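You operate a simulated robot arm through the tools that you are given. There is no shell and no other tool.

You run a simulated robot arm. Do the job below in one go: nothing can be reset, and whatever is moved stays where it is left.

Task
Grease the seal on the valve base with the round brush, then stand the blue plunger on it.
Fine: take the grease from the tin and put the brush back. Set down upright: round brush, blue plunger. A coat counts when it lies all over at full strength: go over it till it gets no stronger.

Only the result counts: the job must be done as asked and must still hold three seconds after the hand-in. Knocking over, shifting, dropping, spilling or breaking anything else fails it. A push-on lid holds only when it is set on centred and level and pressed home; a screw cap is set on level and turned clockwise until tight.

Robot
A 6-joint arm with a two-finger parallel gripper, fixed in place. Base frame: the origin is on the floor under the middle of its stand, x ahead of it, y to its left, z up; the work surface is at about z = 0.85. Readings come in m, rad, newtons and seconds.
With the tool pointing down near the work surface it reaches from about 0.3 to 0.66 m from the base axis. Its first joint turns from -2.007 to 2.007 rad. Payload 3.43 kg.
Tool frame: the origin (TCP) lies between the finger pads and is the grasp point; the fingertips stand 0.034 m ahead of it; z points along the fingers, y is the line along which they close. Largest opening 0.128 m; finger width 0.024, thickness 0.012; the body of the gripper, 0.048 by 0.13 m, starts 0.096 m behind the TCP.
Orientation is that of the tool frame in the base frame, as [roll, pitch, yaw] about the fixed x, y, z axes, in that order (R = Rz(yaw) Ry(pitch) Rx(roll)). With the fingers straight down and closing along the base's y, the tool's x points along the base's -x, its y along +y and its z along -z.

Tools
- The arm moves only by the tool servo_tool. Its argument "moves" is text: rows parted by semicolons, each of 7 numbers parted by spaces: the closure, from 0 (fully open) to 1 (shut), then the shift along the base's x, y, z in m, then the turn, a rotation vector about the base's x, y, z in degrees. In form: gripper dx dy dz ax ay az; .... A call has 1 to 20 rows; each row is the pose to reach, as a shift and turn from the pose commanded when the call began. A row lasts 0.2 s, in which the tool goes at most 0.05 m and 0.15 rad; a call with a longer step from one row to the next is refused whole, and so is a gripper value outside its range. Where a pose cannot be reached the arm comes as near as it can. A force on the tool above 40 N (or 10 N above the force at the start of the call, whichever is more), or a blocked arm, ends the call early, and 0.2 s more pass. The fingers move at their own pace (about 0.153 m/s each) and stop on an object; they squeeze with about 44 N. The grip force told is the motor's: it shows also when the fingers shut on nothing. Time passes only in rows, and 0.2 s behind the last, so rows that repeat a pose let the fingers close. It gives the time, the measured TCP pose, the force on the tool (base axes), the opening and the grip force at its end, in the units of the frame above (readings bear some noise), with the torque about the TCP (base axes, N m) and any sound that the robot's microphone picked up.
- Cameras (640 x 400 px; columns grow to the right, rows downward): "scene" is fixed at [0.0451, -0.6512, 1.7175]; the picture's right is [0.90, -0.45, 0.00], its down [-0.24, -0.49, -0.84] and it looks along [0.37, 0.75, -0.55] (base axes); focal length 359 px, centre (320, 200). "wrist" rides on the gripper at [0.076, -0.011, -0.16] in the tool frame; the picture's right is [0.15, 0.99, 0.00], its down [-0.88, 0.13, -0.46] and it looks along [-0.45, 0.07, 0.89] (tool axes); focal length 234 px, centre (320, 200). There is no depth. A picture from a camera that has moved, and an enlarged one, comes with that camera's place and axes in the base frame and with its lens. The place of the scene camera against the robot may be out by one fixed shift of up to 0.018 m in any direction.
- capture(camera): a new picture of that camera. No time passes.
- raise_lower(by): slides the trunk up (or, below 0, down) by that many m; the arm rides with it, the base frame stays. It gives what a move gives, with no picture.
- close_up(camera, box): a new picture of the part [left, top, right, bottom] of that camera's present view, enlarged. No time passes.
- job_done(): hands the job in; it is judged then, once.

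Nothing tells you positions but the pictures and the camera data. Unless the task says otherwise, let go and move clear before handing in.

The tools are called after "Call:" by a JSON object that holds its "api" and its "payload". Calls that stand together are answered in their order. servo_tool: Moves the arm, as the interface text tells. Its arguments: {"type":"object","properties":{"moves":{"type":"string"}},"required":["moves"]} The other tools are called the same way: raise_lower (by) moves the trunk up or down; capture (camera) takes a picture; close_up (camera, box) takes an enlarged picture of a part of a camera's view; job_done () hands the job in.

At the start:

```text
t: 0.0
eef_pos: [0.3788, 0.2309, 1.2188]
ee_rot: [-3.141, 0.0, 3.141]
ft_force: [0.3, -1.1, 0.3]
moment: [-0.01, 0.0, 0.01]
grip_width: 0.1275
grip_force: 0.0
trunk travel left (down, up): [-0.925, 0.065]
```

scene: 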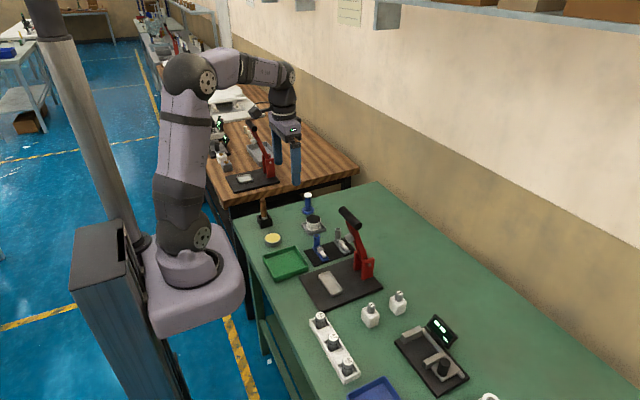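
wrist: 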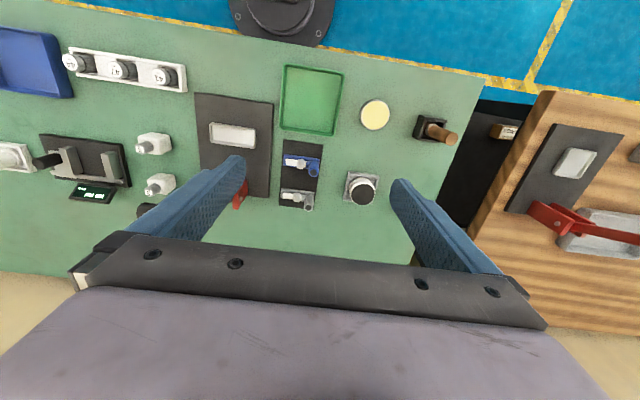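

I see a green bench with a green tray, yellow grease tin, a brush in a holder, a valve base, and plungers. I'll take enlarged pictures to identify each item before moving.

Call:
{"api": "close_up", "payload": {"camera": "scene", "box": [230, 170, 390, 270]}}

Call:
{"api": "close_up", "payload": {"camera": "wrist", "box": [260, 60, 500, 210]}}

Call:
{"api": "close_up", "payload": {"camera": "scene", "box": [290, 250, 530, 400]}}

```text
4.00 times, centred on (310, 220) of scene
camera zoom: at [0.0451, -0.6512, 1.7175], right [0.9, -0.45, 0.0], down [-0.24, -0.49, -0.84], along [0.37, 0.75, -0.55], focal length 1435 px, centre (360, 120)
```

zoom: 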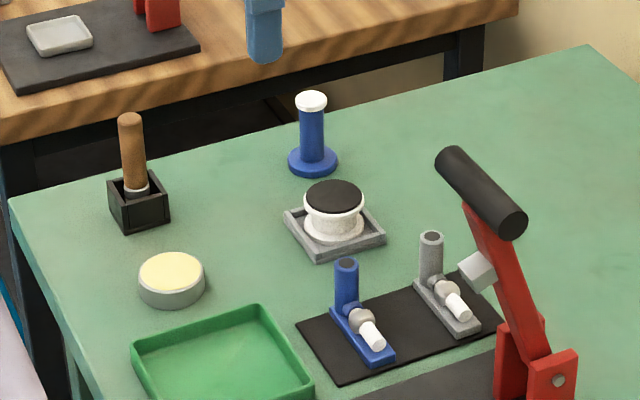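

```text
2.67 times, centred on (380, 135) of wrist
camera zoom: at [0.3022, 0.2194, 1.3787], right [-0.15, 0.99, 0.0], down [0.88, 0.13, 0.46], along [0.45, 0.07, -0.89], focal length 624 px, centre (160, 373)
```

zoom: 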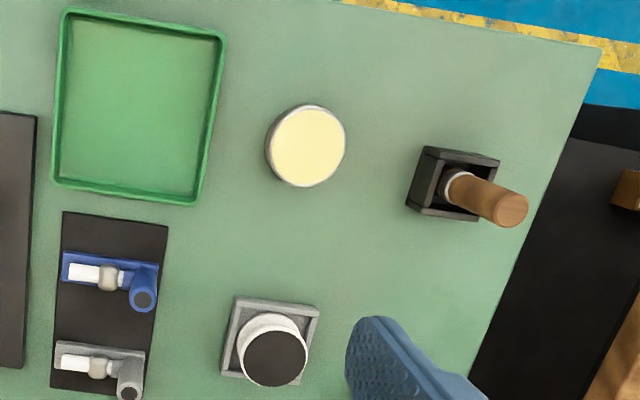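

```text
2.67 times, centred on (410, 325) of scene
camera zoom: at [0.0451, -0.6512, 1.7175], right [0.9, -0.45, 0.0], down [-0.24, -0.49, -0.84], along [0.37, 0.75, -0.55], focal length 956 px, centre (80, -133)
```

zoom: 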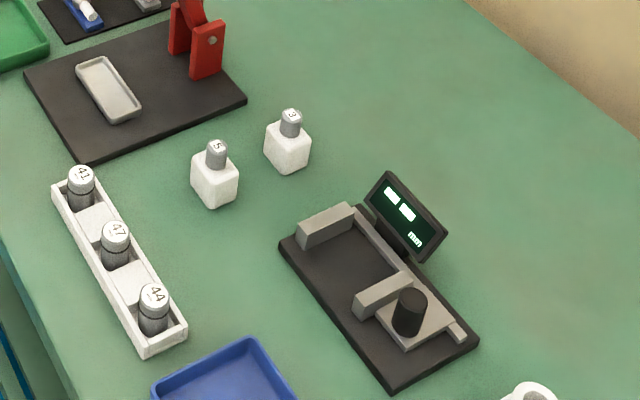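

The items look like this: grease tin near (0.35, 0.345), brush in its holder near (0.357, 0.459), valve base with black seal near (0.515, 0.352), and blue plunger near (0.54, 0.467). I'll move the wrist camera over to check them more closely.

Call:
{"api": "servo_tool", "payload": {"moves": "0 0 0.04 0 0 0 0; 0 0 0.08 0 0 0 0; 0 0 0.12 0 0 0 0; 0 0 0.16 0 0 0 0; 0 0 0.17 0 0 0 0"}}

Call:
{"api": "capture", "payload": {"camera": "wrist"}}

```text
t: 1.2
eef_pos: [0.3785, 0.3985, 1.2188]
ee_rot: [3.141, 0.0, -3.141]
ft_force: [1.0, -0.2, 0.7]
moment: [0.02, 0.02, -0.02]
grip_width: 0.1279
grip_force: 0.1
trunk travel left (down, up): [-0.925, 0.065]
```

```text
taken
camera wrist: at [0.3021, 0.3882, 1.3789], right [-0.15, 0.99, 0.0], down [0.88, 0.13, 0.46], along [0.45, 0.07, -0.89], focal length 234 px, centre (320, 200)
```

wrist: 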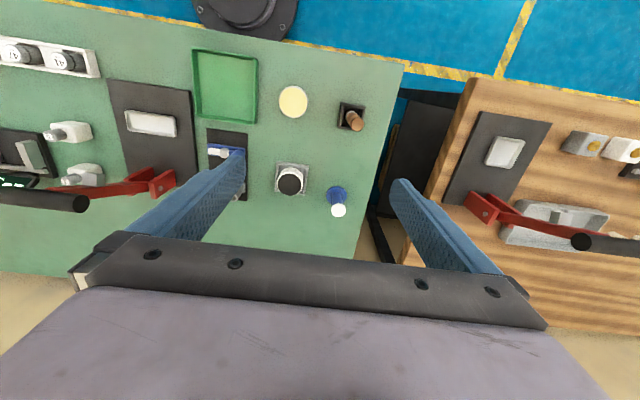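

Call:
{"api": "close_up", "payload": {"camera": "wrist", "box": [240, 75, 400, 235]}}

Call:
{"api": "close_up", "payload": {"camera": "scene", "box": [290, 185, 354, 249]}}

Call:
{"api": "close_up", "payload": {"camera": "scene", "box": [245, 190, 309, 254]}}

```text
2.50 times, centred on (320, 155) of wrist
camera zoom: at [0.3021, 0.3882, 1.3789], right [-0.15, 0.99, 0.0], down [0.88, 0.13, 0.46], along [0.45, 0.07, -0.89], focal length 585 px, centre (320, 312)
```

zoom: 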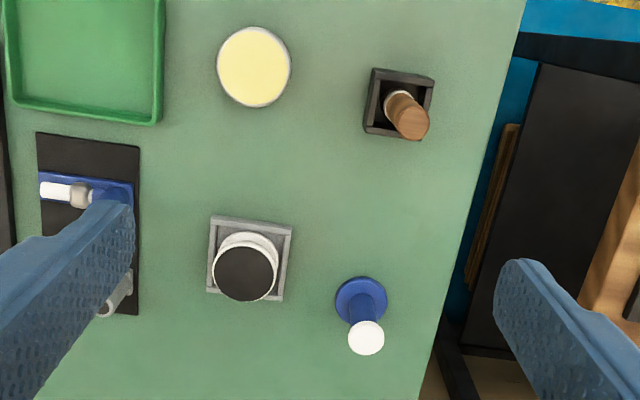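

```text
6.25 times, centred on (322, 217) of scene
camera zoom: at [0.0451, -0.6512, 1.7175], right [0.9, -0.45, 0.0], down [-0.24, -0.49, -0.84], along [0.37, 0.75, -0.55], focal length 2242 px, centre (308, 94)
```

zoom: 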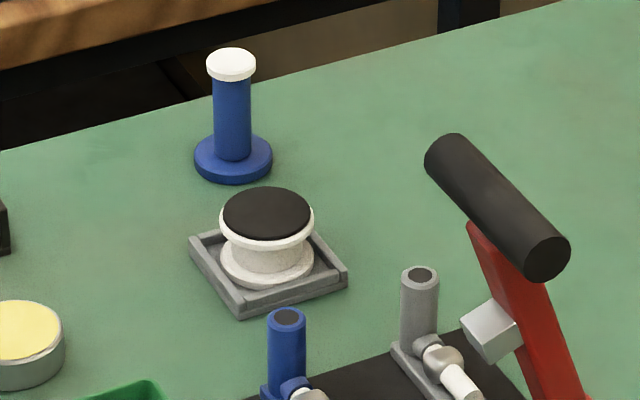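

```text
6.25 times, centred on (277, 222) of scene
camera zoom: at [0.0451, -0.6512, 1.7175], right [0.9, -0.45, 0.0], down [-0.24, -0.49, -0.84], along [0.37, 0.75, -0.55], focal length 2242 px, centre (589, 62)
```

zoom: 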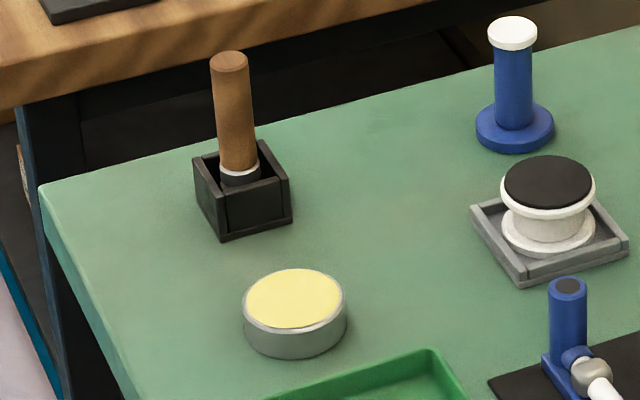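

The plunger stands about 0.72 m from the base axis, so I'll have to tilt the tool for that one. First I'm moving above the brush at about (0.358, 0.460) to line up on it with the wrist camera.

Call:
{"api": "servo_tool", "payload": {"moves": "0 -0.005 0.015 -0.035 0 0 0; 0 -0.01 0.03 -0.07 0 0 0; 0 -0.015 0.045 -0.105 0 0 0; 0 -0.0205 0.06 -0.14 0 0 0; 0 -0.0205 0.06 -0.14 0 0 0; 0 -0.0205 0.06 -0.14 0 0 0"}}

Call:
{"api": "capture", "payload": {"camera": "wrist"}}

Call:
{"api": "close_up", "payload": {"camera": "wrist", "box": [240, 100, 400, 260]}}

Call:
{"api": "capture", "payload": {"camera": "scene"}}

```text
t: 2.6
eef_pos: [0.3549, 0.4616, 1.0768]
ee_rot: [3.141, -0.001, 3.14]
ft_force: [0.2, 0.0, -0.4]
moment: [-0.04, -0.01, 0.03]
grip_width: 0.1282
grip_force: 0.0
trunk travel left (down, up): [-0.925, 0.065]
```

```text
taken
camera wrist: at [0.2782, 0.452, 1.2355], right [-0.15, 0.99, 0.0], down [0.88, 0.13, 0.46], along [0.45, 0.07, -0.89], focal length 234 px, centre (320, 200)
```

wrist: 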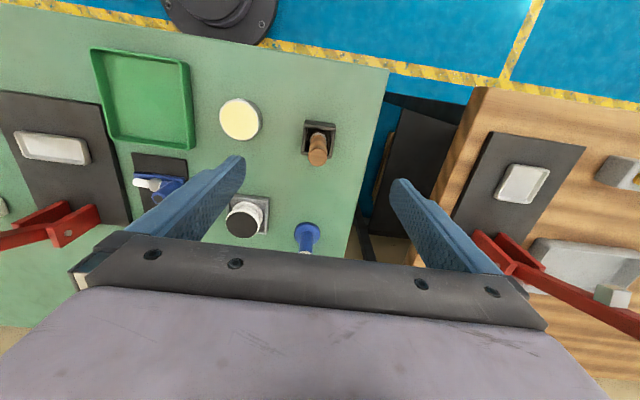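

```text
2.50 times, centred on (320, 180) of wrist
camera zoom: at [0.2782, 0.452, 1.2355], right [-0.15, 0.99, 0.0], down [0.88, 0.13, 0.46], along [0.45, 0.07, -0.89], focal length 585 px, centre (320, 250)
```

zoom: 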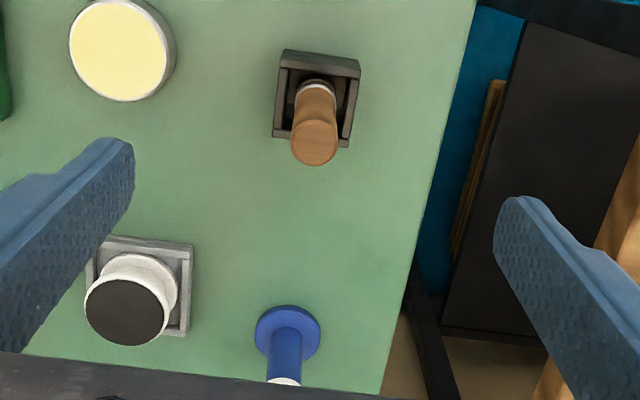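

```text
taken
```

scene: 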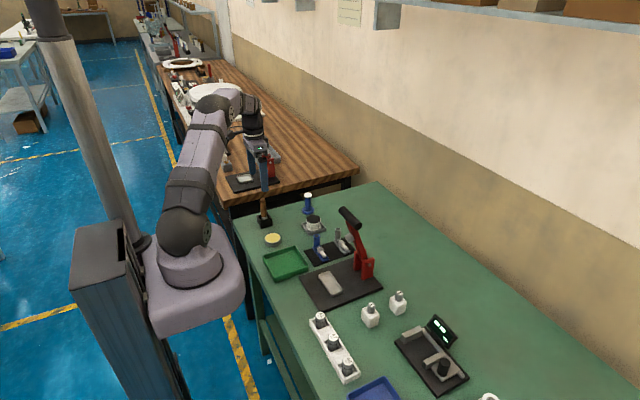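

The handle's top is about (0.360, 0.461, 0.966). I'll descend around it with the fingers open and check the view before closing.

Call:
{"api": "servo_tool", "payload": {"moves": "0 0.002 0 -0.035 0 0 0; 0 0.004 0 -0.07 0 0 0; 0 0.004 -0.0005 -0.1 0 0 0; 0 0.004 -0.0005 -0.125 0 0 0; 0 0.004 -0.0005 -0.125 0 0 0"}}

Call:
{"api": "capture", "payload": {"camera": "wrist"}}

Call:
{"api": "close_up", "payload": {"camera": "scene", "box": [220, 160, 320, 260]}}

```text
t: 3.8
eef_pos: [0.3596, 0.4589, 0.9507]
ee_rot: [3.141, 0.001, 3.139]
ft_force: [0.2, 0.3, 0.0]
moment: [0.02, -0.01, -0.02]
grip_width: 0.128
grip_force: 0.1
trunk travel left (down, up): [-0.925, 0.065]
```

```text
taken
camera wrist: at [0.2843, 0.4497, 1.1114], right [-0.15, 0.99, 0.0], down [0.88, 0.13, 0.46], along [0.45, 0.07, -0.89], focal length 234 px, centre (320, 200)
```

wrist: 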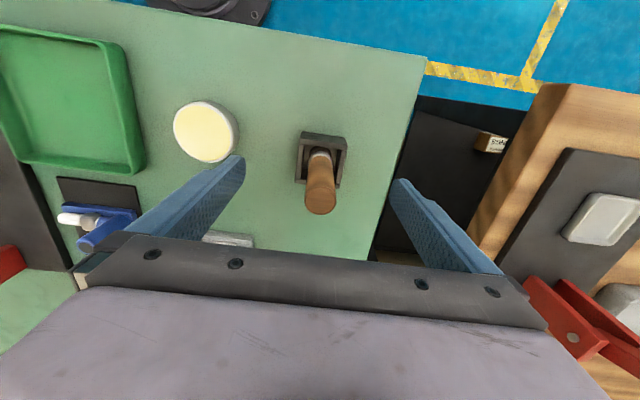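

```text
4.00 times, centred on (270, 210) of scene
camera zoom: at [0.0451, -0.6512, 1.7175], right [0.9, -0.45, 0.0], down [-0.24, -0.49, -0.84], along [0.37, 0.75, -0.55], focal length 1435 px, centre (520, 160)
```

zoom: 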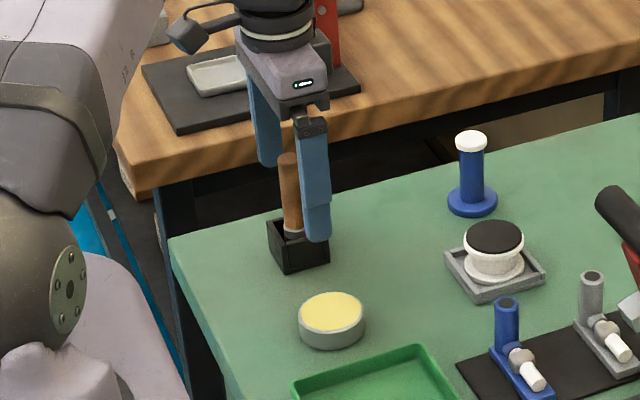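

The handle lies centred between the fingers. I'm going 12 mm lower and closing on it.

Call:
{"api": "servo_tool", "payload": {"moves": "0 0 0.001 -0.012 0 0 0; 0 0 0.001 -0.012 0 0 0; 1 0 0.001 -0.012 0 0 0; 1 0 0.001 -0.012 0 0 0; 1 0 0.001 -0.012 0 0 0; 1 0 0.001 -0.012 0 0 0; 1 0 0.001 -0.012 0 0 0"}}

Call:
{"api": "capture", "payload": {"camera": "wrist"}}

Call:
{"api": "close_up", "payload": {"camera": "scene", "box": [220, 160, 320, 260]}}

```text
t: 5.4
eef_pos: [0.3623, 0.4591, 0.9413]
ee_rot: [3.142, 0.0, -3.141]
ft_force: [0.1, -0.8, -0.6]
moment: [0.02, -0.01, -0.02]
grip_width: 0.0216
grip_force: 43.7
trunk travel left (down, up): [-0.925, 0.065]
```

```text
taken
camera wrist: at [0.2851, 0.4498, 1.1003], right [-0.15, 0.99, 0.0], down [0.88, 0.13, 0.46], along [0.45, 0.07, -0.89], focal length 234 px, centre (320, 200)
```

wrist: 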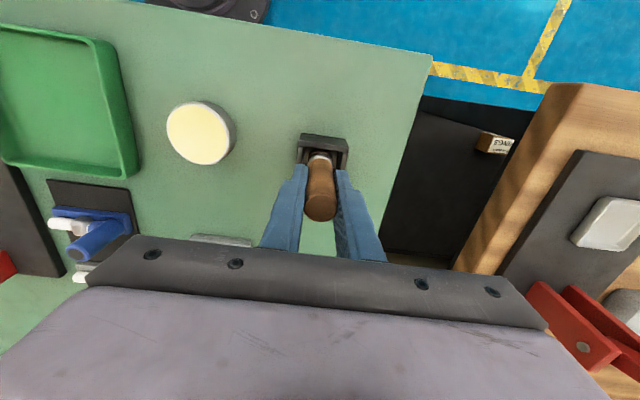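

```text
4.00 times, centred on (270, 210) of scene
camera zoom: at [0.0451, -0.6512, 1.7175], right [0.9, -0.45, 0.0], down [-0.24, -0.49, -0.84], along [0.37, 0.75, -0.55], focal length 1435 px, centre (520, 160)
```

zoom: 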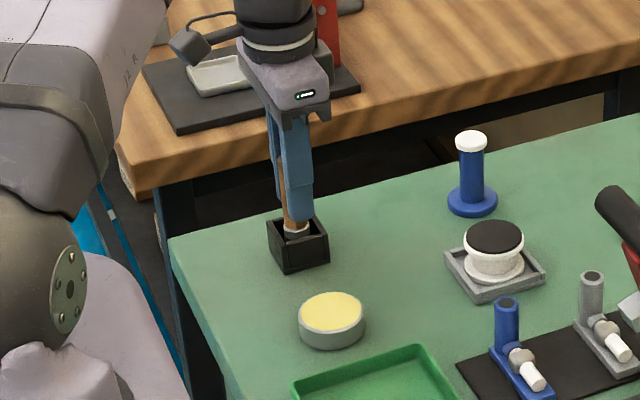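

The brush is gripped (0.0216 m wide). I'm lifting it straight up out of the holder and will then check its length.

Call:
{"api": "servo_tool", "payload": {"moves": "1 0 0 0.02 0 0 0; 1 0 0 0.05 0 0 0; 1 0 0 0.08 0 0 0; 1 0 0 0.11 0 0 0; 1 0 0 0.12 0 0 0; 1 0 0 0.12 0 0 0"}}

Call:
{"api": "capture", "payload": {"camera": "wrist"}}

Call:
{"api": "close_up", "payload": {"camera": "scene", "box": [220, 140, 320, 240]}}

Call:
{"api": "close_up", "payload": {"camera": "wrist", "box": [260, 100, 380, 220]}}

```text
t: 6.8
eef_pos: [0.3621, 0.4579, 1.0596]
ee_rot: [3.141, 0.001, -3.141]
ft_force: [-0.8, -0.5, -0.3]
moment: [-0.01, 0.03, 0.0]
grip_width: 0.0216
grip_force: 44.3
trunk travel left (down, up): [-0.925, 0.065]
```

```text
taken
camera wrist: at [0.2872, 0.4481, 1.2205], right [-0.15, 0.99, 0.0], down [0.88, 0.13, 0.46], along [0.45, 0.07, -0.89], focal length 234 px, centre (320, 200)
```

wrist: 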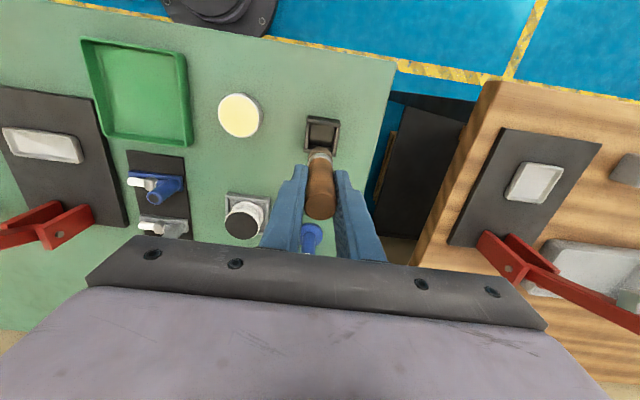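

```text
4.00 times, centred on (270, 190) of scene
camera zoom: at [0.0451, -0.6512, 1.7175], right [0.9, -0.45, 0.0], down [-0.24, -0.49, -0.84], along [0.37, 0.75, -0.55], focal length 1435 px, centre (520, 240)
```

zoom: 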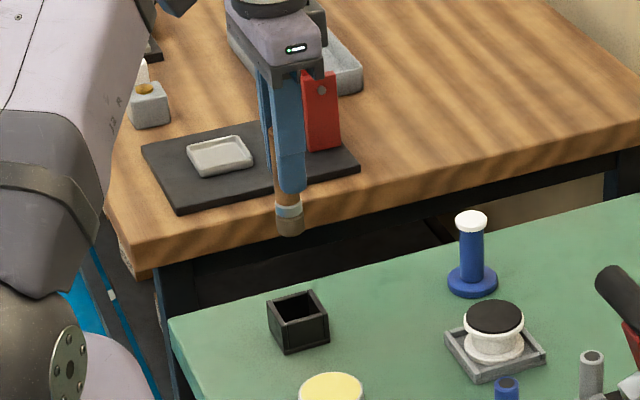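

```text
3.33 times, centred on (320, 160) of wrist
camera zoom: at [0.2872, 0.4481, 1.2205], right [-0.15, 0.99, 0.0], down [0.88, 0.13, 0.46], along [0.45, 0.07, -0.89], focal length 781 px, centre (320, 333)
```

zoom: 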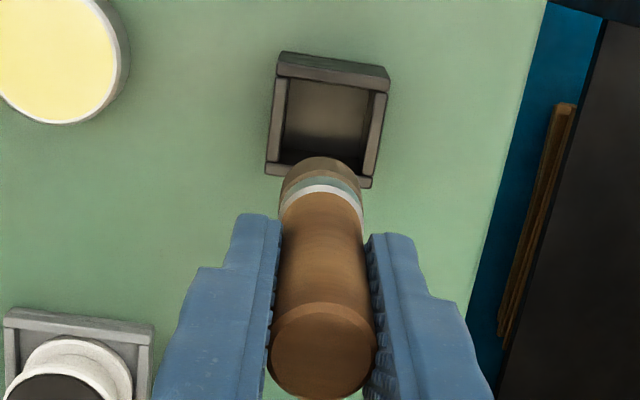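

The brush is about 0.105 m long, its bristle end roughly 0.08 m below the TCP. Next I'll carry it over the grease tin at about (0.3485, 0.343) and stop just above the grease.

Call:
{"api": "servo_tool", "payload": {"moves": "1 -0.004 -0.035 0 0 0 0; 1 -0.008 -0.075 0 0 0 0; 1 -0.0124 -0.1164 0 0 0 0; 1 -0.0124 -0.1164 -0.03 0 0 0; 1 -0.0124 -0.1164 -0.06 0 0 0; 1 -0.0124 -0.1164 -0.085 0 0 0; 1 -0.0124 -0.1164 -0.085 0 0 0"}}

Call:
{"api": "close_up", "payload": {"camera": "wrist", "box": [240, 80, 400, 240]}}

Call:
{"api": "close_up", "payload": {"camera": "scene", "box": [230, 180, 310, 260]}}

```text
t: 8.4
eef_pos: [0.3469, 0.3432, 0.975]
ee_rot: [-3.14, 0.0, -3.141]
ft_force: [0.3, -0.3, -1.2]
moment: [0.01, 0.02, 0.0]
grip_width: 0.0214
grip_force: 44.1
trunk travel left (down, up): [-0.925, 0.065]
```

```text
2.50 times, centred on (320, 160) of wrist
camera zoom: at [0.2696, 0.3323, 1.1351], right [-0.15, 0.99, 0.0], down [0.88, 0.13, 0.46], along [0.45, 0.07, -0.89], focal length 585 px, centre (320, 300)
```

zoom: 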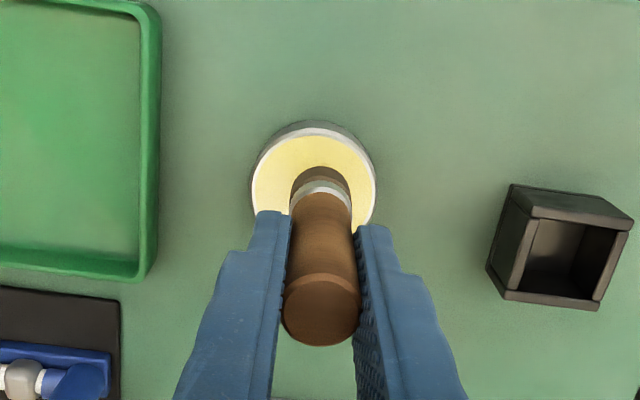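

```text
5.00 times, centred on (270, 220) of scene
camera zoom: at [0.0451, -0.6512, 1.7175], right [0.9, -0.45, 0.0], down [-0.24, -0.49, -0.84], along [0.37, 0.75, -0.55], focal length 1793 px, centre (570, 100)
```

zoom: 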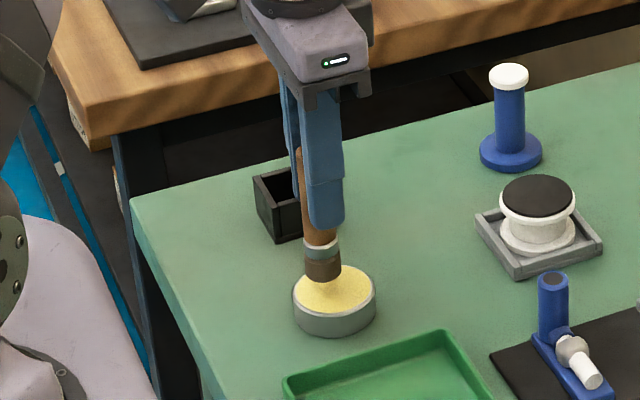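

The brush hangs over the tin, about 4 mm off centre. I'll correct that and lower it carefully into the grease while watching the force.

Call:
{"api": "servo_tool", "payload": {"moves": "1 0.004 -0.0025 0 0 0 0; 1 0.004 -0.0025 -0.008 0 0 0; 1 0.004 -0.0025 -0.014 0 0 0; 1 0.004 -0.0025 -0.02 0 0 0; 1 0.004 -0.0025 -0.02 0 0 0"}}

Call:
{"api": "close_up", "payload": {"camera": "scene", "box": [230, 180, 310, 260]}}

Call:
{"api": "close_up", "payload": {"camera": "wrist", "box": [240, 80, 400, 240]}}

```text
t: 9.6
eef_pos: [0.3514, 0.3413, 0.9608]
ee_rot: [3.135, 0.006, 3.141]
ft_force: [0.3, -4.8, 31.0]
moment: [-0.89, 0.09, 0.02]
grip_width: 0.0214
grip_force: 43.8
trunk travel left (down, up): [-0.925, 0.065]
```

```text
5.00 times, centred on (270, 220) of scene
camera zoom: at [0.0451, -0.6512, 1.7175], right [0.9, -0.45, 0.0], down [-0.24, -0.49, -0.84], along [0.37, 0.75, -0.55], focal length 1793 px, centre (570, 100)
```

zoom: 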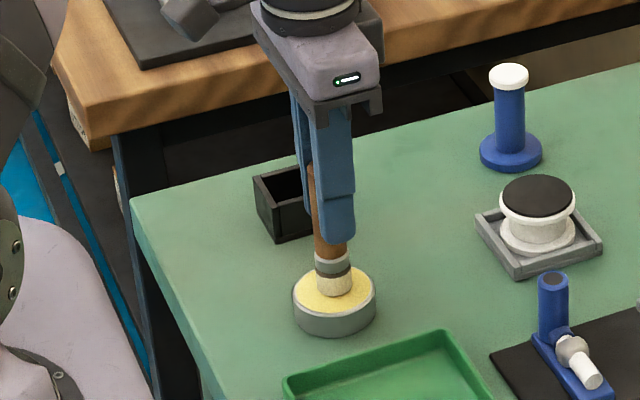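

```text
2.50 times, centred on (320, 160) of wrist
camera zoom: at [0.2753, 0.3298, 1.1209], right [-0.15, 0.99, 0.0], down [0.88, 0.13, 0.46], along [0.46, 0.07, -0.89], focal length 585 px, centre (320, 300)
```

zoom: 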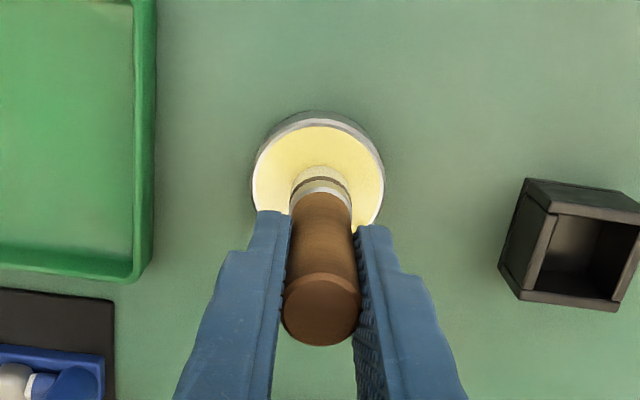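

The brush met the grease at TCP z ≈ 0.961 with 31 N, and the bristles now look creamy. I'm lifting it straight up and checking it.

Call:
{"api": "servo_tool", "payload": {"moves": "1 0 0 0.004 0 0 0; 1 0 0 0.02 0 0 0; 1 0 0 0.05 0 0 0; 1 0 0 0.085 0 0 0; 1 0 0 0.085 0 0 0"}}

Call:
{"api": "close_up", "payload": {"camera": "scene", "box": [230, 160, 310, 240]}}

Call:
{"api": "close_up", "payload": {"camera": "wrist", "box": [240, 80, 400, 240]}}

Call:
{"api": "capture", "payload": {"camera": "wrist"}}

```text
t: 10.8
eef_pos: [0.3552, 0.3398, 1.0396]
ee_rot: [3.141, -0.001, -3.141]
ft_force: [0.5, -0.6, 0.7]
moment: [-0.02, 0.0, -0.01]
grip_width: 0.0216
grip_force: 43.8
trunk travel left (down, up): [-0.925, 0.065]
```

```text
5.00 times, centred on (270, 200) of scene
camera zoom: at [0.0451, -0.6512, 1.7175], right [0.9, -0.45, 0.0], down [-0.24, -0.49, -0.84], along [0.37, 0.75, -0.55], focal length 1793 px, centre (570, 200)
```

zoom: 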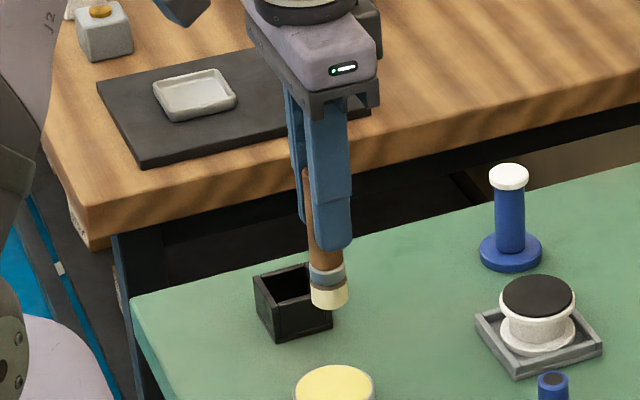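

```text
2.50 times, centred on (320, 160) of wrist
camera zoom: at [0.2786, 0.3297, 1.2009], right [-0.15, 0.99, 0.0], down [0.88, 0.13, 0.46], along [0.45, 0.07, -0.89], focal length 585 px, centre (320, 300)
```

zoom: 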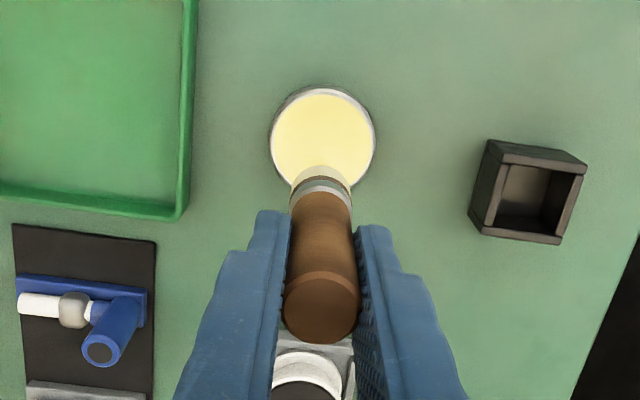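

```text
taken
camera wrist: at [0.2786, 0.3297, 1.2009], right [-0.15, 0.99, 0.0], down [0.88, 0.13, 0.46], along [0.45, 0.07, -0.89], focal length 234 px, centre (320, 200)
```

wrist: 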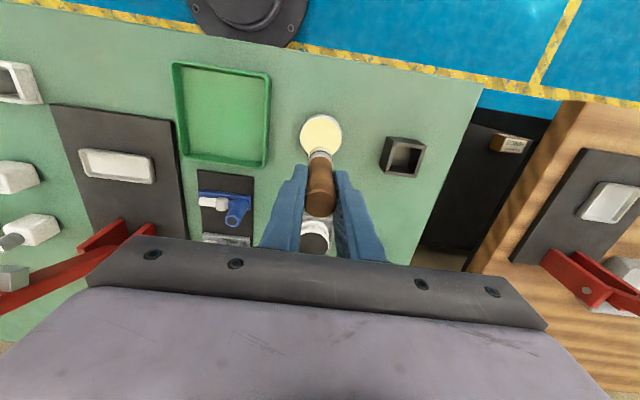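

The brush is loaded with grease and the tin hasn't moved. I'm moving over the seal, which I place at (0.521, 0.352, 0.892), and stopping about 2 cm above it to check alignment.

Call:
{"api": "servo_tool", "payload": {"moves": "1 0.04 0.003 0 0 0 0; 1 0.08 0.006 0 0 0 0; 1 0.12 0.009 0 0 0 0; 1 0.16 0.0115 0 0 0 0; 1 0.1725 0.0118 -0.02 0 0 0; 1 0.1725 0.0118 -0.037 0 0 0; 1 0.1725 0.0118 -0.037 0 0 0"}}

Call:
{"api": "close_up", "payload": {"camera": "wrist", "box": [240, 80, 400, 240]}}

Call:
{"api": "close_up", "payload": {"camera": "scene", "box": [280, 180, 344, 244]}}

```text
t: 12.4
eef_pos: [0.5258, 0.3495, 1.0053]
ee_rot: [-3.141, -0.001, -3.141]
ft_force: [0.6, 0.2, -0.1]
moment: [0.06, 0.0, 0.01]
grip_width: 0.0217
grip_force: 43.9
trunk travel left (down, up): [-0.925, 0.065]
```

```text
2.50 times, centred on (320, 160) of wrist
camera zoom: at [0.4492, 0.3384, 1.1658], right [-0.15, 0.99, 0.0], down [0.88, 0.13, 0.46], along [0.45, 0.07, -0.89], focal length 585 px, centre (320, 300)
```

zoom: 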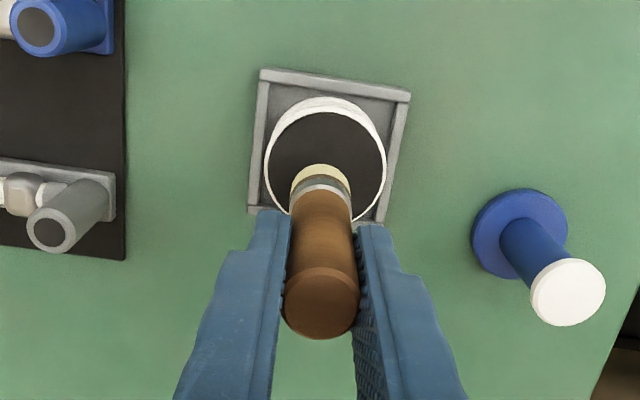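

```text
6.25 times, centred on (312, 212) of scene
camera zoom: at [0.0451, -0.6512, 1.7175], right [0.9, -0.45, 0.0], down [-0.24, -0.49, -0.84], along [0.37, 0.75, -0.55], focal length 2242 px, centre (370, 125)
```

zoom: 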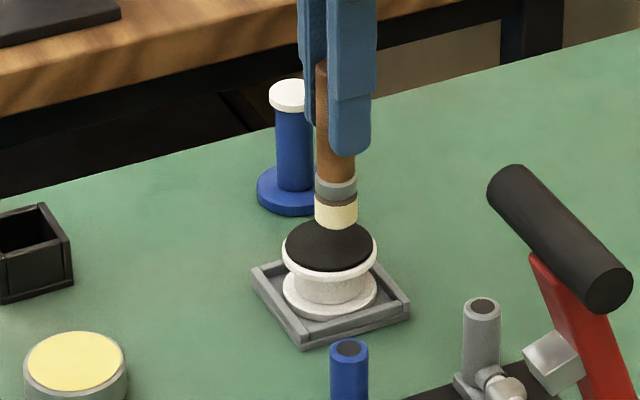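

The brush sits about 4 mm in +x and 2 mm in −y off the seal's centre. I'll correct that and come down slowly to find contact.

Call:
{"api": "servo_tool", "payload": {"moves": "1 -0.004 0.002 0 0 0 0; 1 -0.004 0.002 -0.008 0 0 0; 1 -0.004 0.002 -0.016 0 0 0; 1 -0.004 0.002 -0.016 0 0 0; 1 -0.004 0.002 -0.016 0 0 0"}}

Call:
{"api": "close_up", "payload": {"camera": "scene", "box": [296, 196, 328, 228]}}

Call:
{"api": "close_up", "payload": {"camera": "wrist", "box": [280, 100, 360, 180]}}

```text
t: 13.6
eef_pos: [0.5218, 0.3528, 0.9892]
ee_rot: [-3.141, 0.001, 3.141]
ft_force: [-0.6, -0.8, 4.2]
moment: [-0.21, -0.06, -0.01]
grip_width: 0.0214
grip_force: 43.7
trunk travel left (down, up): [-0.925, 0.065]
```

```text
12.50 times, centred on (312, 212) of scene
camera zoom: at [0.0451, -0.6512, 1.7175], right [0.9, -0.45, 0.0], down [-0.24, -0.49, -0.84], along [0.37, 0.75, -0.55], focal length 4483 px, centre (420, 50)
```

zoom: 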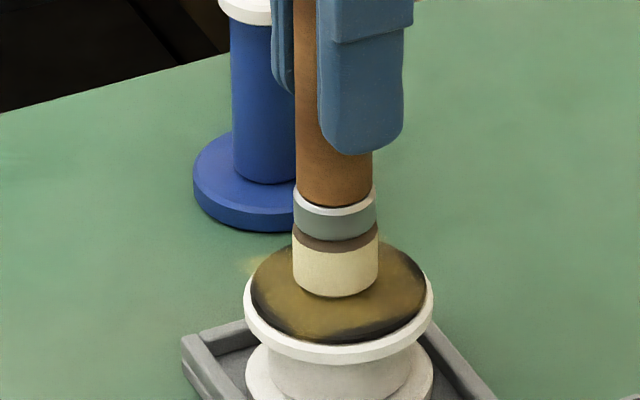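

```text
5.00 times, centred on (320, 140) of wrist
camera zoom: at [0.4452, 0.3429, 1.1495], right [-0.15, 0.99, 0.0], down [0.88, 0.13, 0.46], along [0.45, 0.07, -0.89], focal length 1171 px, centre (320, 500)
```

zoom: 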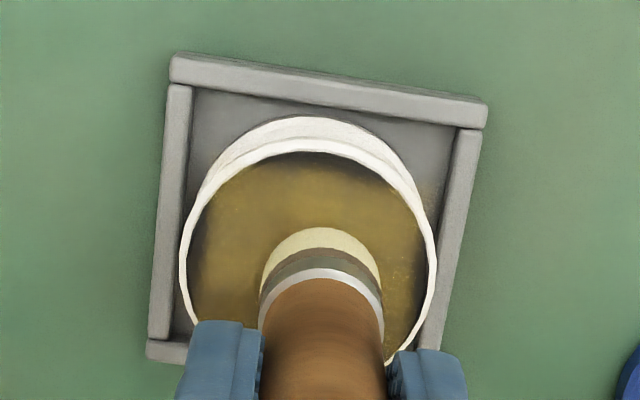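

The brush touches the seal lightly (4 N) and grease is spreading, though the brush sits a few mm towards +x/+y. I'll lift slightly, re-centre, touch down again and look at the coat.

Call:
{"api": "servo_tool", "payload": {"moves": "1 0 0 0.006 0 0 0; 1 -0.003 -0.004 0.006 0 0 0; 1 -0.003 -0.004 0.003 0 0 0; 1 -0.003 -0.004 0 0 0 0; 1 -0.003 -0.004 0 0 0 0"}}

Call:
{"api": "close_up", "payload": {"camera": "scene", "box": [296, 202, 328, 234]}}

Call:
{"api": "close_up", "payload": {"camera": "wrist", "box": [280, 100, 360, 180]}}

```text
t: 14.8
eef_pos: [0.5193, 0.3505, 0.989]
ee_rot: [3.14, 0.004, 3.141]
ft_force: [0.3, 0.9, 9.8]
moment: [0.44, 0.06, -0.01]
grip_width: 0.0212
grip_force: 43.6
trunk travel left (down, up): [-0.925, 0.065]
```

```text
12.50 times, centred on (312, 218) of scene
camera zoom: at [0.0451, -0.6512, 1.7175], right [0.9, -0.45, 0.0], down [-0.24, -0.49, -0.84], along [0.37, 0.75, -0.55], focal length 4483 px, centre (420, -25)
```

zoom: 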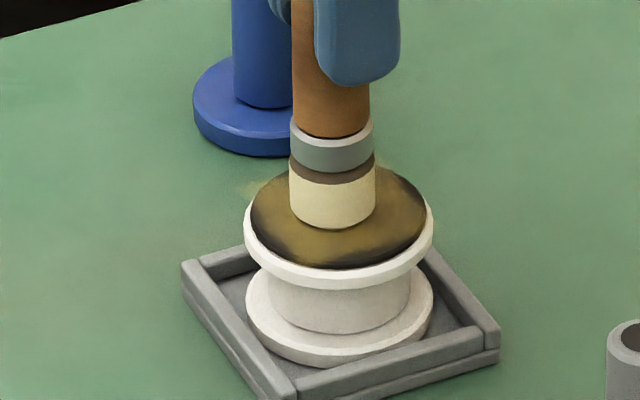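

```text
5.00 times, centred on (320, 140) of wrist
camera zoom: at [0.4425, 0.3401, 1.1493], right [-0.15, 0.99, 0.0], down [0.88, 0.13, 0.46], along [0.45, 0.07, -0.89], focal length 1171 px, centre (320, 500)
```

zoom: 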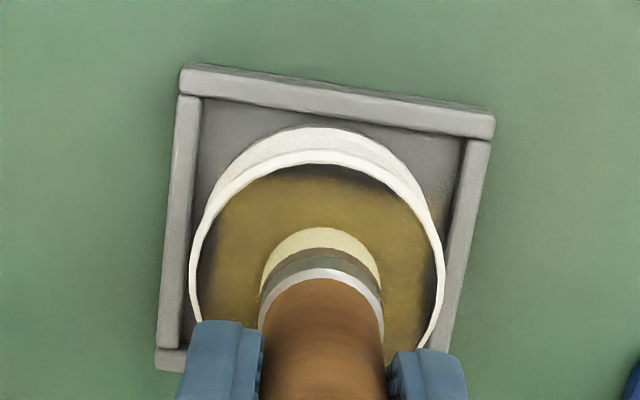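

The brush is now nearly centred, with a thin coat over most of the seal. I'm brushing a full circle of about 13 mm radius with light contact.

Call:
{"api": "servo_tool", "payload": {"moves": "1 0.006 -0.001 0 0 0 0; 1 0.013 -0.001 0 0 0 0; 1 0.0113 0.0055 0 0 0 0; 1 0.0065 0.0103 0 0 0 0; 1 0 0.012 0 0 0 0; 1 -0.0065 0.0103 0 0 0 0; 1 -0.0113 0.0055 0 0 0 0; 1 -0.013 -0.001 0 0 0 0; 1 -0.0113 -0.0075 0 0 0 0; 1 -0.0065 -0.0123 0 0 0 0; 1 0 -0.014 0 0 0 0; 1 0.0065 -0.0123 0 0 0 0; 1 0.0113 -0.0075 0 0 0 0; 1 0.013 -0.001 0 0 0 0; 1 0.006 -0.001 0 0 0 0; 1 0 -0.001 0 0 0 0; 1 0 -0.001 0 0 0 0"}}

Call:
{"api": "close_up", "payload": {"camera": "scene", "box": [296, 202, 328, 234]}}

Call:
{"api": "close_up", "payload": {"camera": "wrist", "box": [280, 100, 360, 180]}}

```text
t: 18.4
eef_pos: [0.5201, 0.3489, 0.9897]
ee_rot: [-3.141, 0.0, 3.141]
ft_force: [0.3, -0.4, -0.2]
moment: [-0.01, 0.03, -0.01]
grip_width: 0.0212
grip_force: 43.9
trunk travel left (down, up): [-0.925, 0.065]
```

```text
12.50 times, centred on (312, 218) of scene
camera zoom: at [0.0451, -0.6512, 1.7175], right [0.9, -0.45, 0.0], down [-0.24, -0.49, -0.84], along [0.37, 0.75, -0.55], focal length 4483 px, centre (420, -25)
```

zoom: 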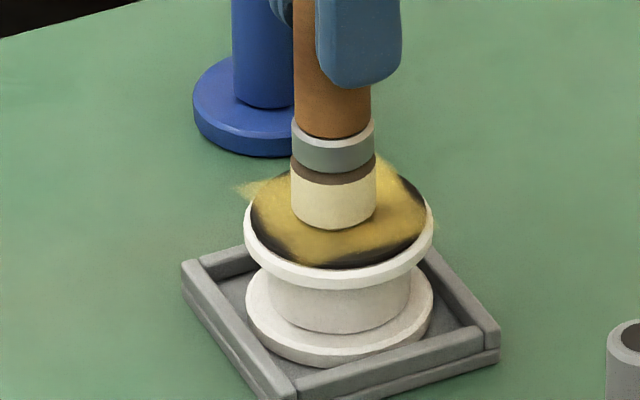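

```text
5.00 times, centred on (320, 140) of wrist
camera zoom: at [0.4433, 0.34, 1.149], right [-0.15, 0.99, 0.0], down [0.88, 0.13, 0.46], along [0.45, 0.07, -0.89], focal length 1171 px, centre (320, 500)
```

zoom: 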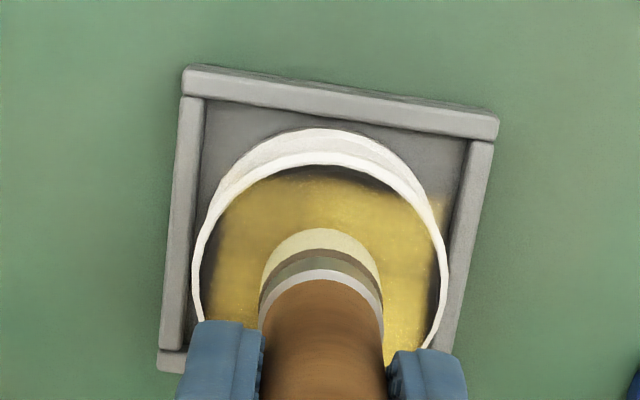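

The coat is growing and looks more yellow, but contact has dropped to about 0 N. I'm going over it again about 1 mm lower, outer ring and then inner.

Call:
{"api": "servo_tool", "payload": {"moves": "1 0.007 0 -0.001 0 0 0; 1 0.014 0 -0.001 0 0 0; 1 0.0121 0.007 -0.001 0 0 0; 1 0.007 0.0121 -0.001 0 0 0; 1 0 0.014 -0.001 0 0 0; 1 -0.007 0.0121 -0.001 0 0 0; 1 -0.0121 0.007 -0.001 0 0 0; 1 -0.014 0 -0.001 0 0 0; 1 -0.0121 -0.007 -0.001 0 0 0; 1 -0.007 -0.0121 -0.001 0 0 0; 1 0 -0.014 -0.001 0 0 0; 1 0.007 -0.0121 -0.001 0 0 0; 1 0.0121 -0.007 -0.001 0 0 0; 1 0.014 0 -0.001 0 0 0; 1 0.006 0.006 -0.001 0 0 0; 1 -0.006 0.006 -0.001 0 0 0; 1 -0.006 -0.006 -0.001 0 0 0; 1 0.006 -0.006 -0.001 0 0 0; 1 0 0 -0.001 0 0 0; 1 0 0 -0.001 0 0 0"}}

Call:
{"api": "close_up", "payload": {"camera": "scene", "box": [296, 202, 328, 234]}}

Call:
{"api": "close_up", "payload": {"camera": "wrist", "box": [280, 100, 360, 180]}}

```text
t: 22.6
eef_pos: [0.5202, 0.3505, 0.989]
ee_rot: [-3.141, 0.0, -3.141]
ft_force: [0.4, 0.0, -1.1]
moment: [-0.01, 0.01, 0.01]
grip_width: 0.0214
grip_force: 44.1
trunk travel left (down, up): [-0.925, 0.065]
```

```text
12.50 times, centred on (312, 218) of scene
camera zoom: at [0.0451, -0.6512, 1.7175], right [0.9, -0.45, 0.0], down [-0.24, -0.49, -0.84], along [0.37, 0.75, -0.55], focal length 4483 px, centre (420, -25)
```

zoom: 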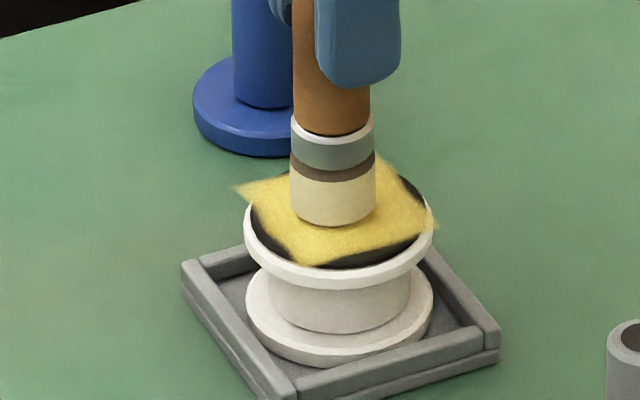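

```text
5.00 times, centred on (320, 140) of wrist
camera zoom: at [0.4435, 0.3408, 1.1485], right [-0.15, 0.99, 0.0], down [0.88, 0.13, 0.46], along [0.45, 0.07, -0.89], focal length 1171 px, centre (320, 500)
```

zoom: 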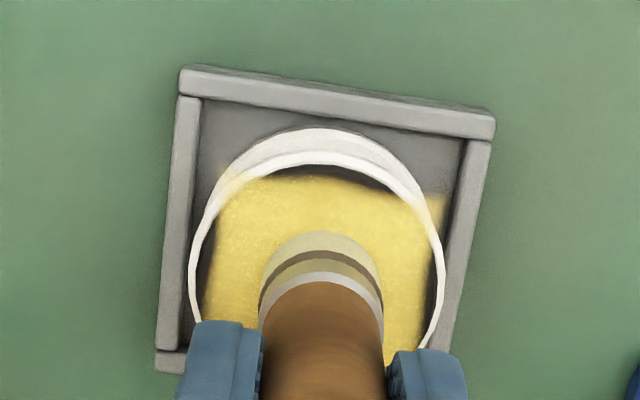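

The coat is clearly stronger now. I'm making another full pass and will compare.

Call:
{"api": "servo_tool", "payload": {"moves": "1 0.007 0 -0.001 0 0 0; 1 0.015 0 -0.001 0 0 0; 1 0.013 0.0075 -0.001 0 0 0; 1 0.0075 0.013 -0.001 0 0 0; 1 0 0.015 -0.001 0 0 0; 1 -0.0075 0.013 -0.001 0 0 0; 1 -0.013 0.0075 -0.001 0 0 0; 1 -0.015 0 -0.001 0 0 0; 1 -0.013 -0.0075 -0.001 0 0 0; 1 -0.0075 -0.013 -0.001 0 0 0; 1 0 -0.015 -0.001 0 0 0; 1 0.0075 -0.013 -0.001 0 0 0; 1 0.013 -0.0075 -0.001 0 0 0; 1 0.015 0 -0.001 0 0 0; 1 0.006 0.006 -0.001 0 0 0; 1 -0.006 0.006 -0.001 0 0 0; 1 -0.006 -0.006 -0.001 0 0 0; 1 0.006 -0.006 -0.001 0 0 0; 1 0 0 -0.001 0 0 0; 1 0 0 -0.001 0 0 0"}}

Call:
{"api": "close_up", "payload": {"camera": "scene", "box": [296, 202, 328, 234]}}

Call:
{"api": "close_up", "payload": {"camera": "wrist", "box": [280, 100, 360, 180]}}

```text
t: 26.8
eef_pos: [0.5199, 0.3471, 0.9877]
ee_rot: [3.139, 0.001, -3.141]
ft_force: [1.8, -2.3, 10.3]
moment: [-0.19, -0.29, -0.02]
grip_width: 0.0214
grip_force: 44.2
trunk travel left (down, up): [-0.925, 0.065]
```

```text
12.50 times, centred on (312, 218) of scene
camera zoom: at [0.0451, -0.6512, 1.7175], right [0.9, -0.45, 0.0], down [-0.24, -0.49, -0.84], along [0.37, 0.75, -0.55], focal length 4483 px, centre (420, -25)
```

zoom: 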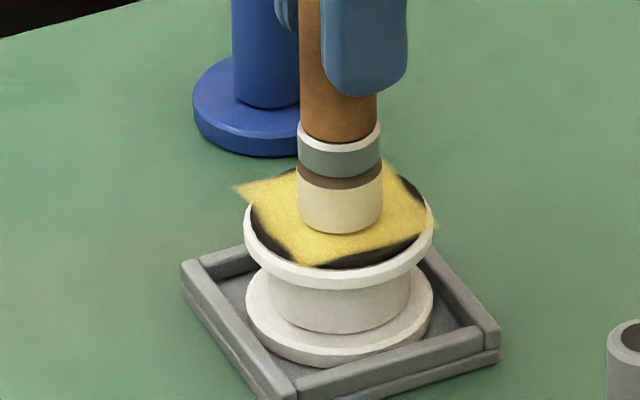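

```text
5.00 times, centred on (320, 140) of wrist
camera zoom: at [0.4434, 0.3371, 1.1475], right [-0.15, 0.99, 0.0], down [0.88, 0.13, 0.46], along [0.45, 0.07, -0.89], focal length 1171 px, centre (320, 500)
```

zoom: 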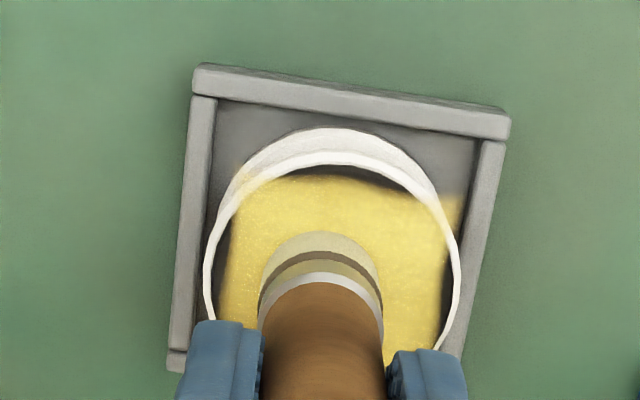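

The last pass hardly changed the coat's look, but the bristles look paler and may be running dry. I'll lift to inspect the whole seal, then dip again to be sure.

Call:
{"api": "servo_tool", "payload": {"moves": "1 0 0 0.01 0 0 0; 1 0 0 0.04 0 0 0; 1 0 0 0.065 0 0 0; 1 -0.04 -0.002 0.065 0 0 0; 1 -0.085 -0.0045 0.065 0 0 0; 1 -0.085 -0.0045 0.065 0 0 0"}}

Call:
{"api": "close_up", "payload": {"camera": "scene", "box": [280, 190, 344, 254]}}

Call:
{"api": "close_up", "payload": {"camera": "scene", "box": [298, 204, 330, 236]}}

Call:
{"api": "capture", "payload": {"camera": "wrist"}}

```text
t: 28.2
eef_pos: [0.4337, 0.3445, 1.0521]
ee_rot: [3.141, -0.002, 3.141]
ft_force: [-0.2, 0.3, -2.0]
moment: [-0.01, 0.02, -0.04]
grip_width: 0.021
grip_force: 43.7
trunk travel left (down, up): [-0.925, 0.065]
```

```text
6.25 times, centred on (312, 222) of scene
camera zoom: at [0.0451, -0.6512, 1.7175], right [0.9, -0.45, 0.0], down [-0.24, -0.49, -0.84], along [0.37, 0.75, -0.55], focal length 2242 px, centre (370, 62)
```

zoom: 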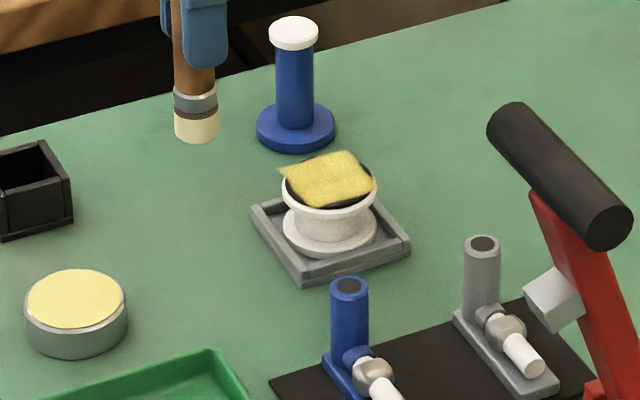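

```text
12.50 times, centred on (314, 220) of scene
camera zoom: at [0.0451, -0.6512, 1.7175], right [0.9, -0.45, 0.0], down [-0.24, -0.49, -0.84], along [0.37, 0.75, -0.55], focal length 4483 px, centre (395, -50)
```

zoom: 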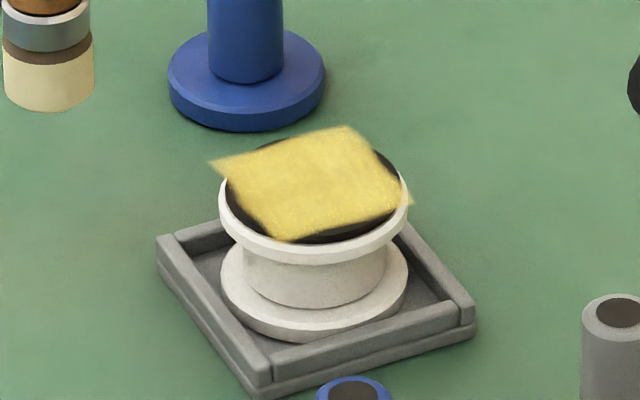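

```text
taken
camera wrist: at [0.3588, 0.3356, 1.2112], right [-0.15, 0.99, 0.0], down [0.88, 0.13, 0.46], along [0.45, 0.07, -0.89], focal length 234 px, centre (320, 200)
```

wrist: 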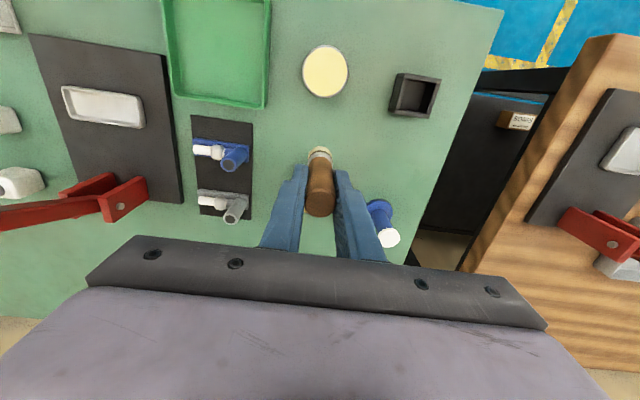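

The coat looks even across the seal. To be sure it can't get stronger, I'm dipping once more gently and then making another pass.

Call:
{"api": "servo_tool", "payload": {"moves": "1 -0.04 -0.002 0 0 0 0; 1 -0.0805 -0.0043 0 0 0 0; 1 -0.0805 -0.0043 -0.03 0 0 0; 1 -0.0805 -0.0043 -0.06 0 0 0; 1 -0.0805 -0.0043 -0.082 0 0 0; 1 -0.0805 -0.0043 -0.088 0 0 0; 1 -0.0805 -0.0043 -0.091 0 0 0; 1 -0.0805 -0.0043 -0.091 0 0 0"}}

Call:
{"api": "close_up", "payload": {"camera": "scene", "box": [230, 190, 310, 270]}}

```text
t: 30.0
eef_pos: [0.3558, 0.3403, 0.9645]
ee_rot: [3.136, 0.005, 3.141]
ft_force: [3.4, -4.7, 31.0]
moment: [-0.45, -0.18, -0.01]
grip_width: 0.0212
grip_force: 44.0
trunk travel left (down, up): [-0.925, 0.065]
```

```text
5.00 times, centred on (270, 230) of scene
camera zoom: at [0.0451, -0.6512, 1.7175], right [0.9, -0.45, 0.0], down [-0.24, -0.49, -0.84], along [0.37, 0.75, -0.55], focal length 1793 px, centre (570, 50)
```

zoom: 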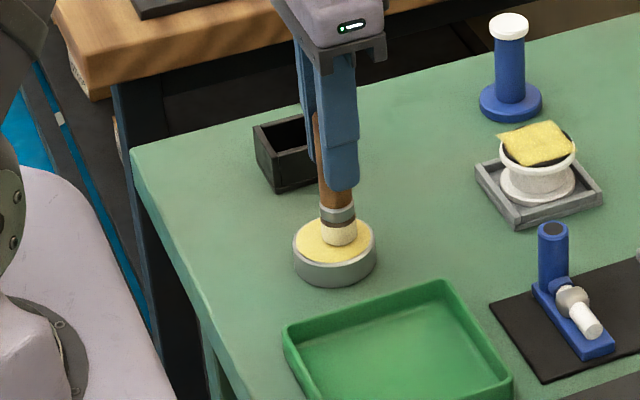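

The tin pushes back with 31 N at a TCP height about 4 mm above last time, so the brush may be sliding in the grip. I'm checking the handle in the wrist view.

Call:
{"api": "close_up", "payload": {"camera": "wrist", "box": [240, 80, 400, 240]}}

Call:
{"api": "close_up", "payload": {"camera": "scene", "box": [254, 204, 294, 244]}}

```text
2.50 times, centred on (320, 160) of wrist
camera zoom: at [0.2782, 0.3289, 1.123], right [-0.15, 0.99, 0.01], down [0.88, 0.13, 0.46], along [0.46, 0.07, -0.89], focal length 585 px, centre (320, 300)
```

zoom: 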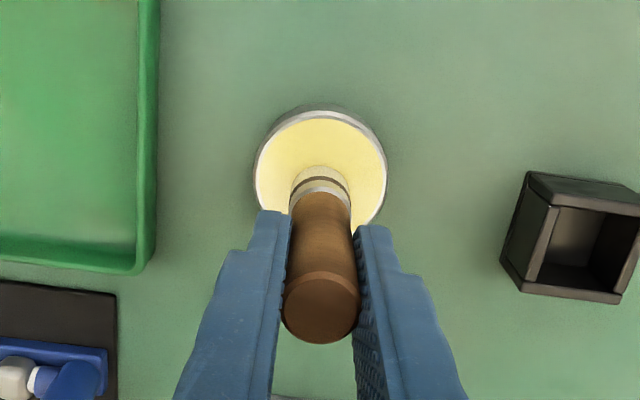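

```text
10.00 times, centred on (274, 224) of scene
camera zoom: at [0.0451, -0.6512, 1.7175], right [0.9, -0.45, 0.0], down [-0.24, -0.49, -0.84], along [0.37, 0.75, -0.55], focal length 3586 px, centre (780, -40)
```

zoom: 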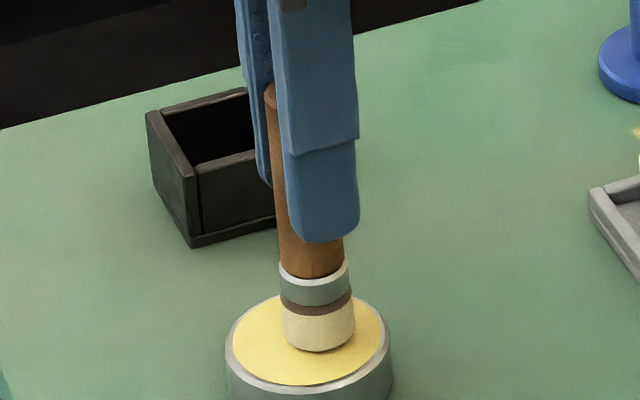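

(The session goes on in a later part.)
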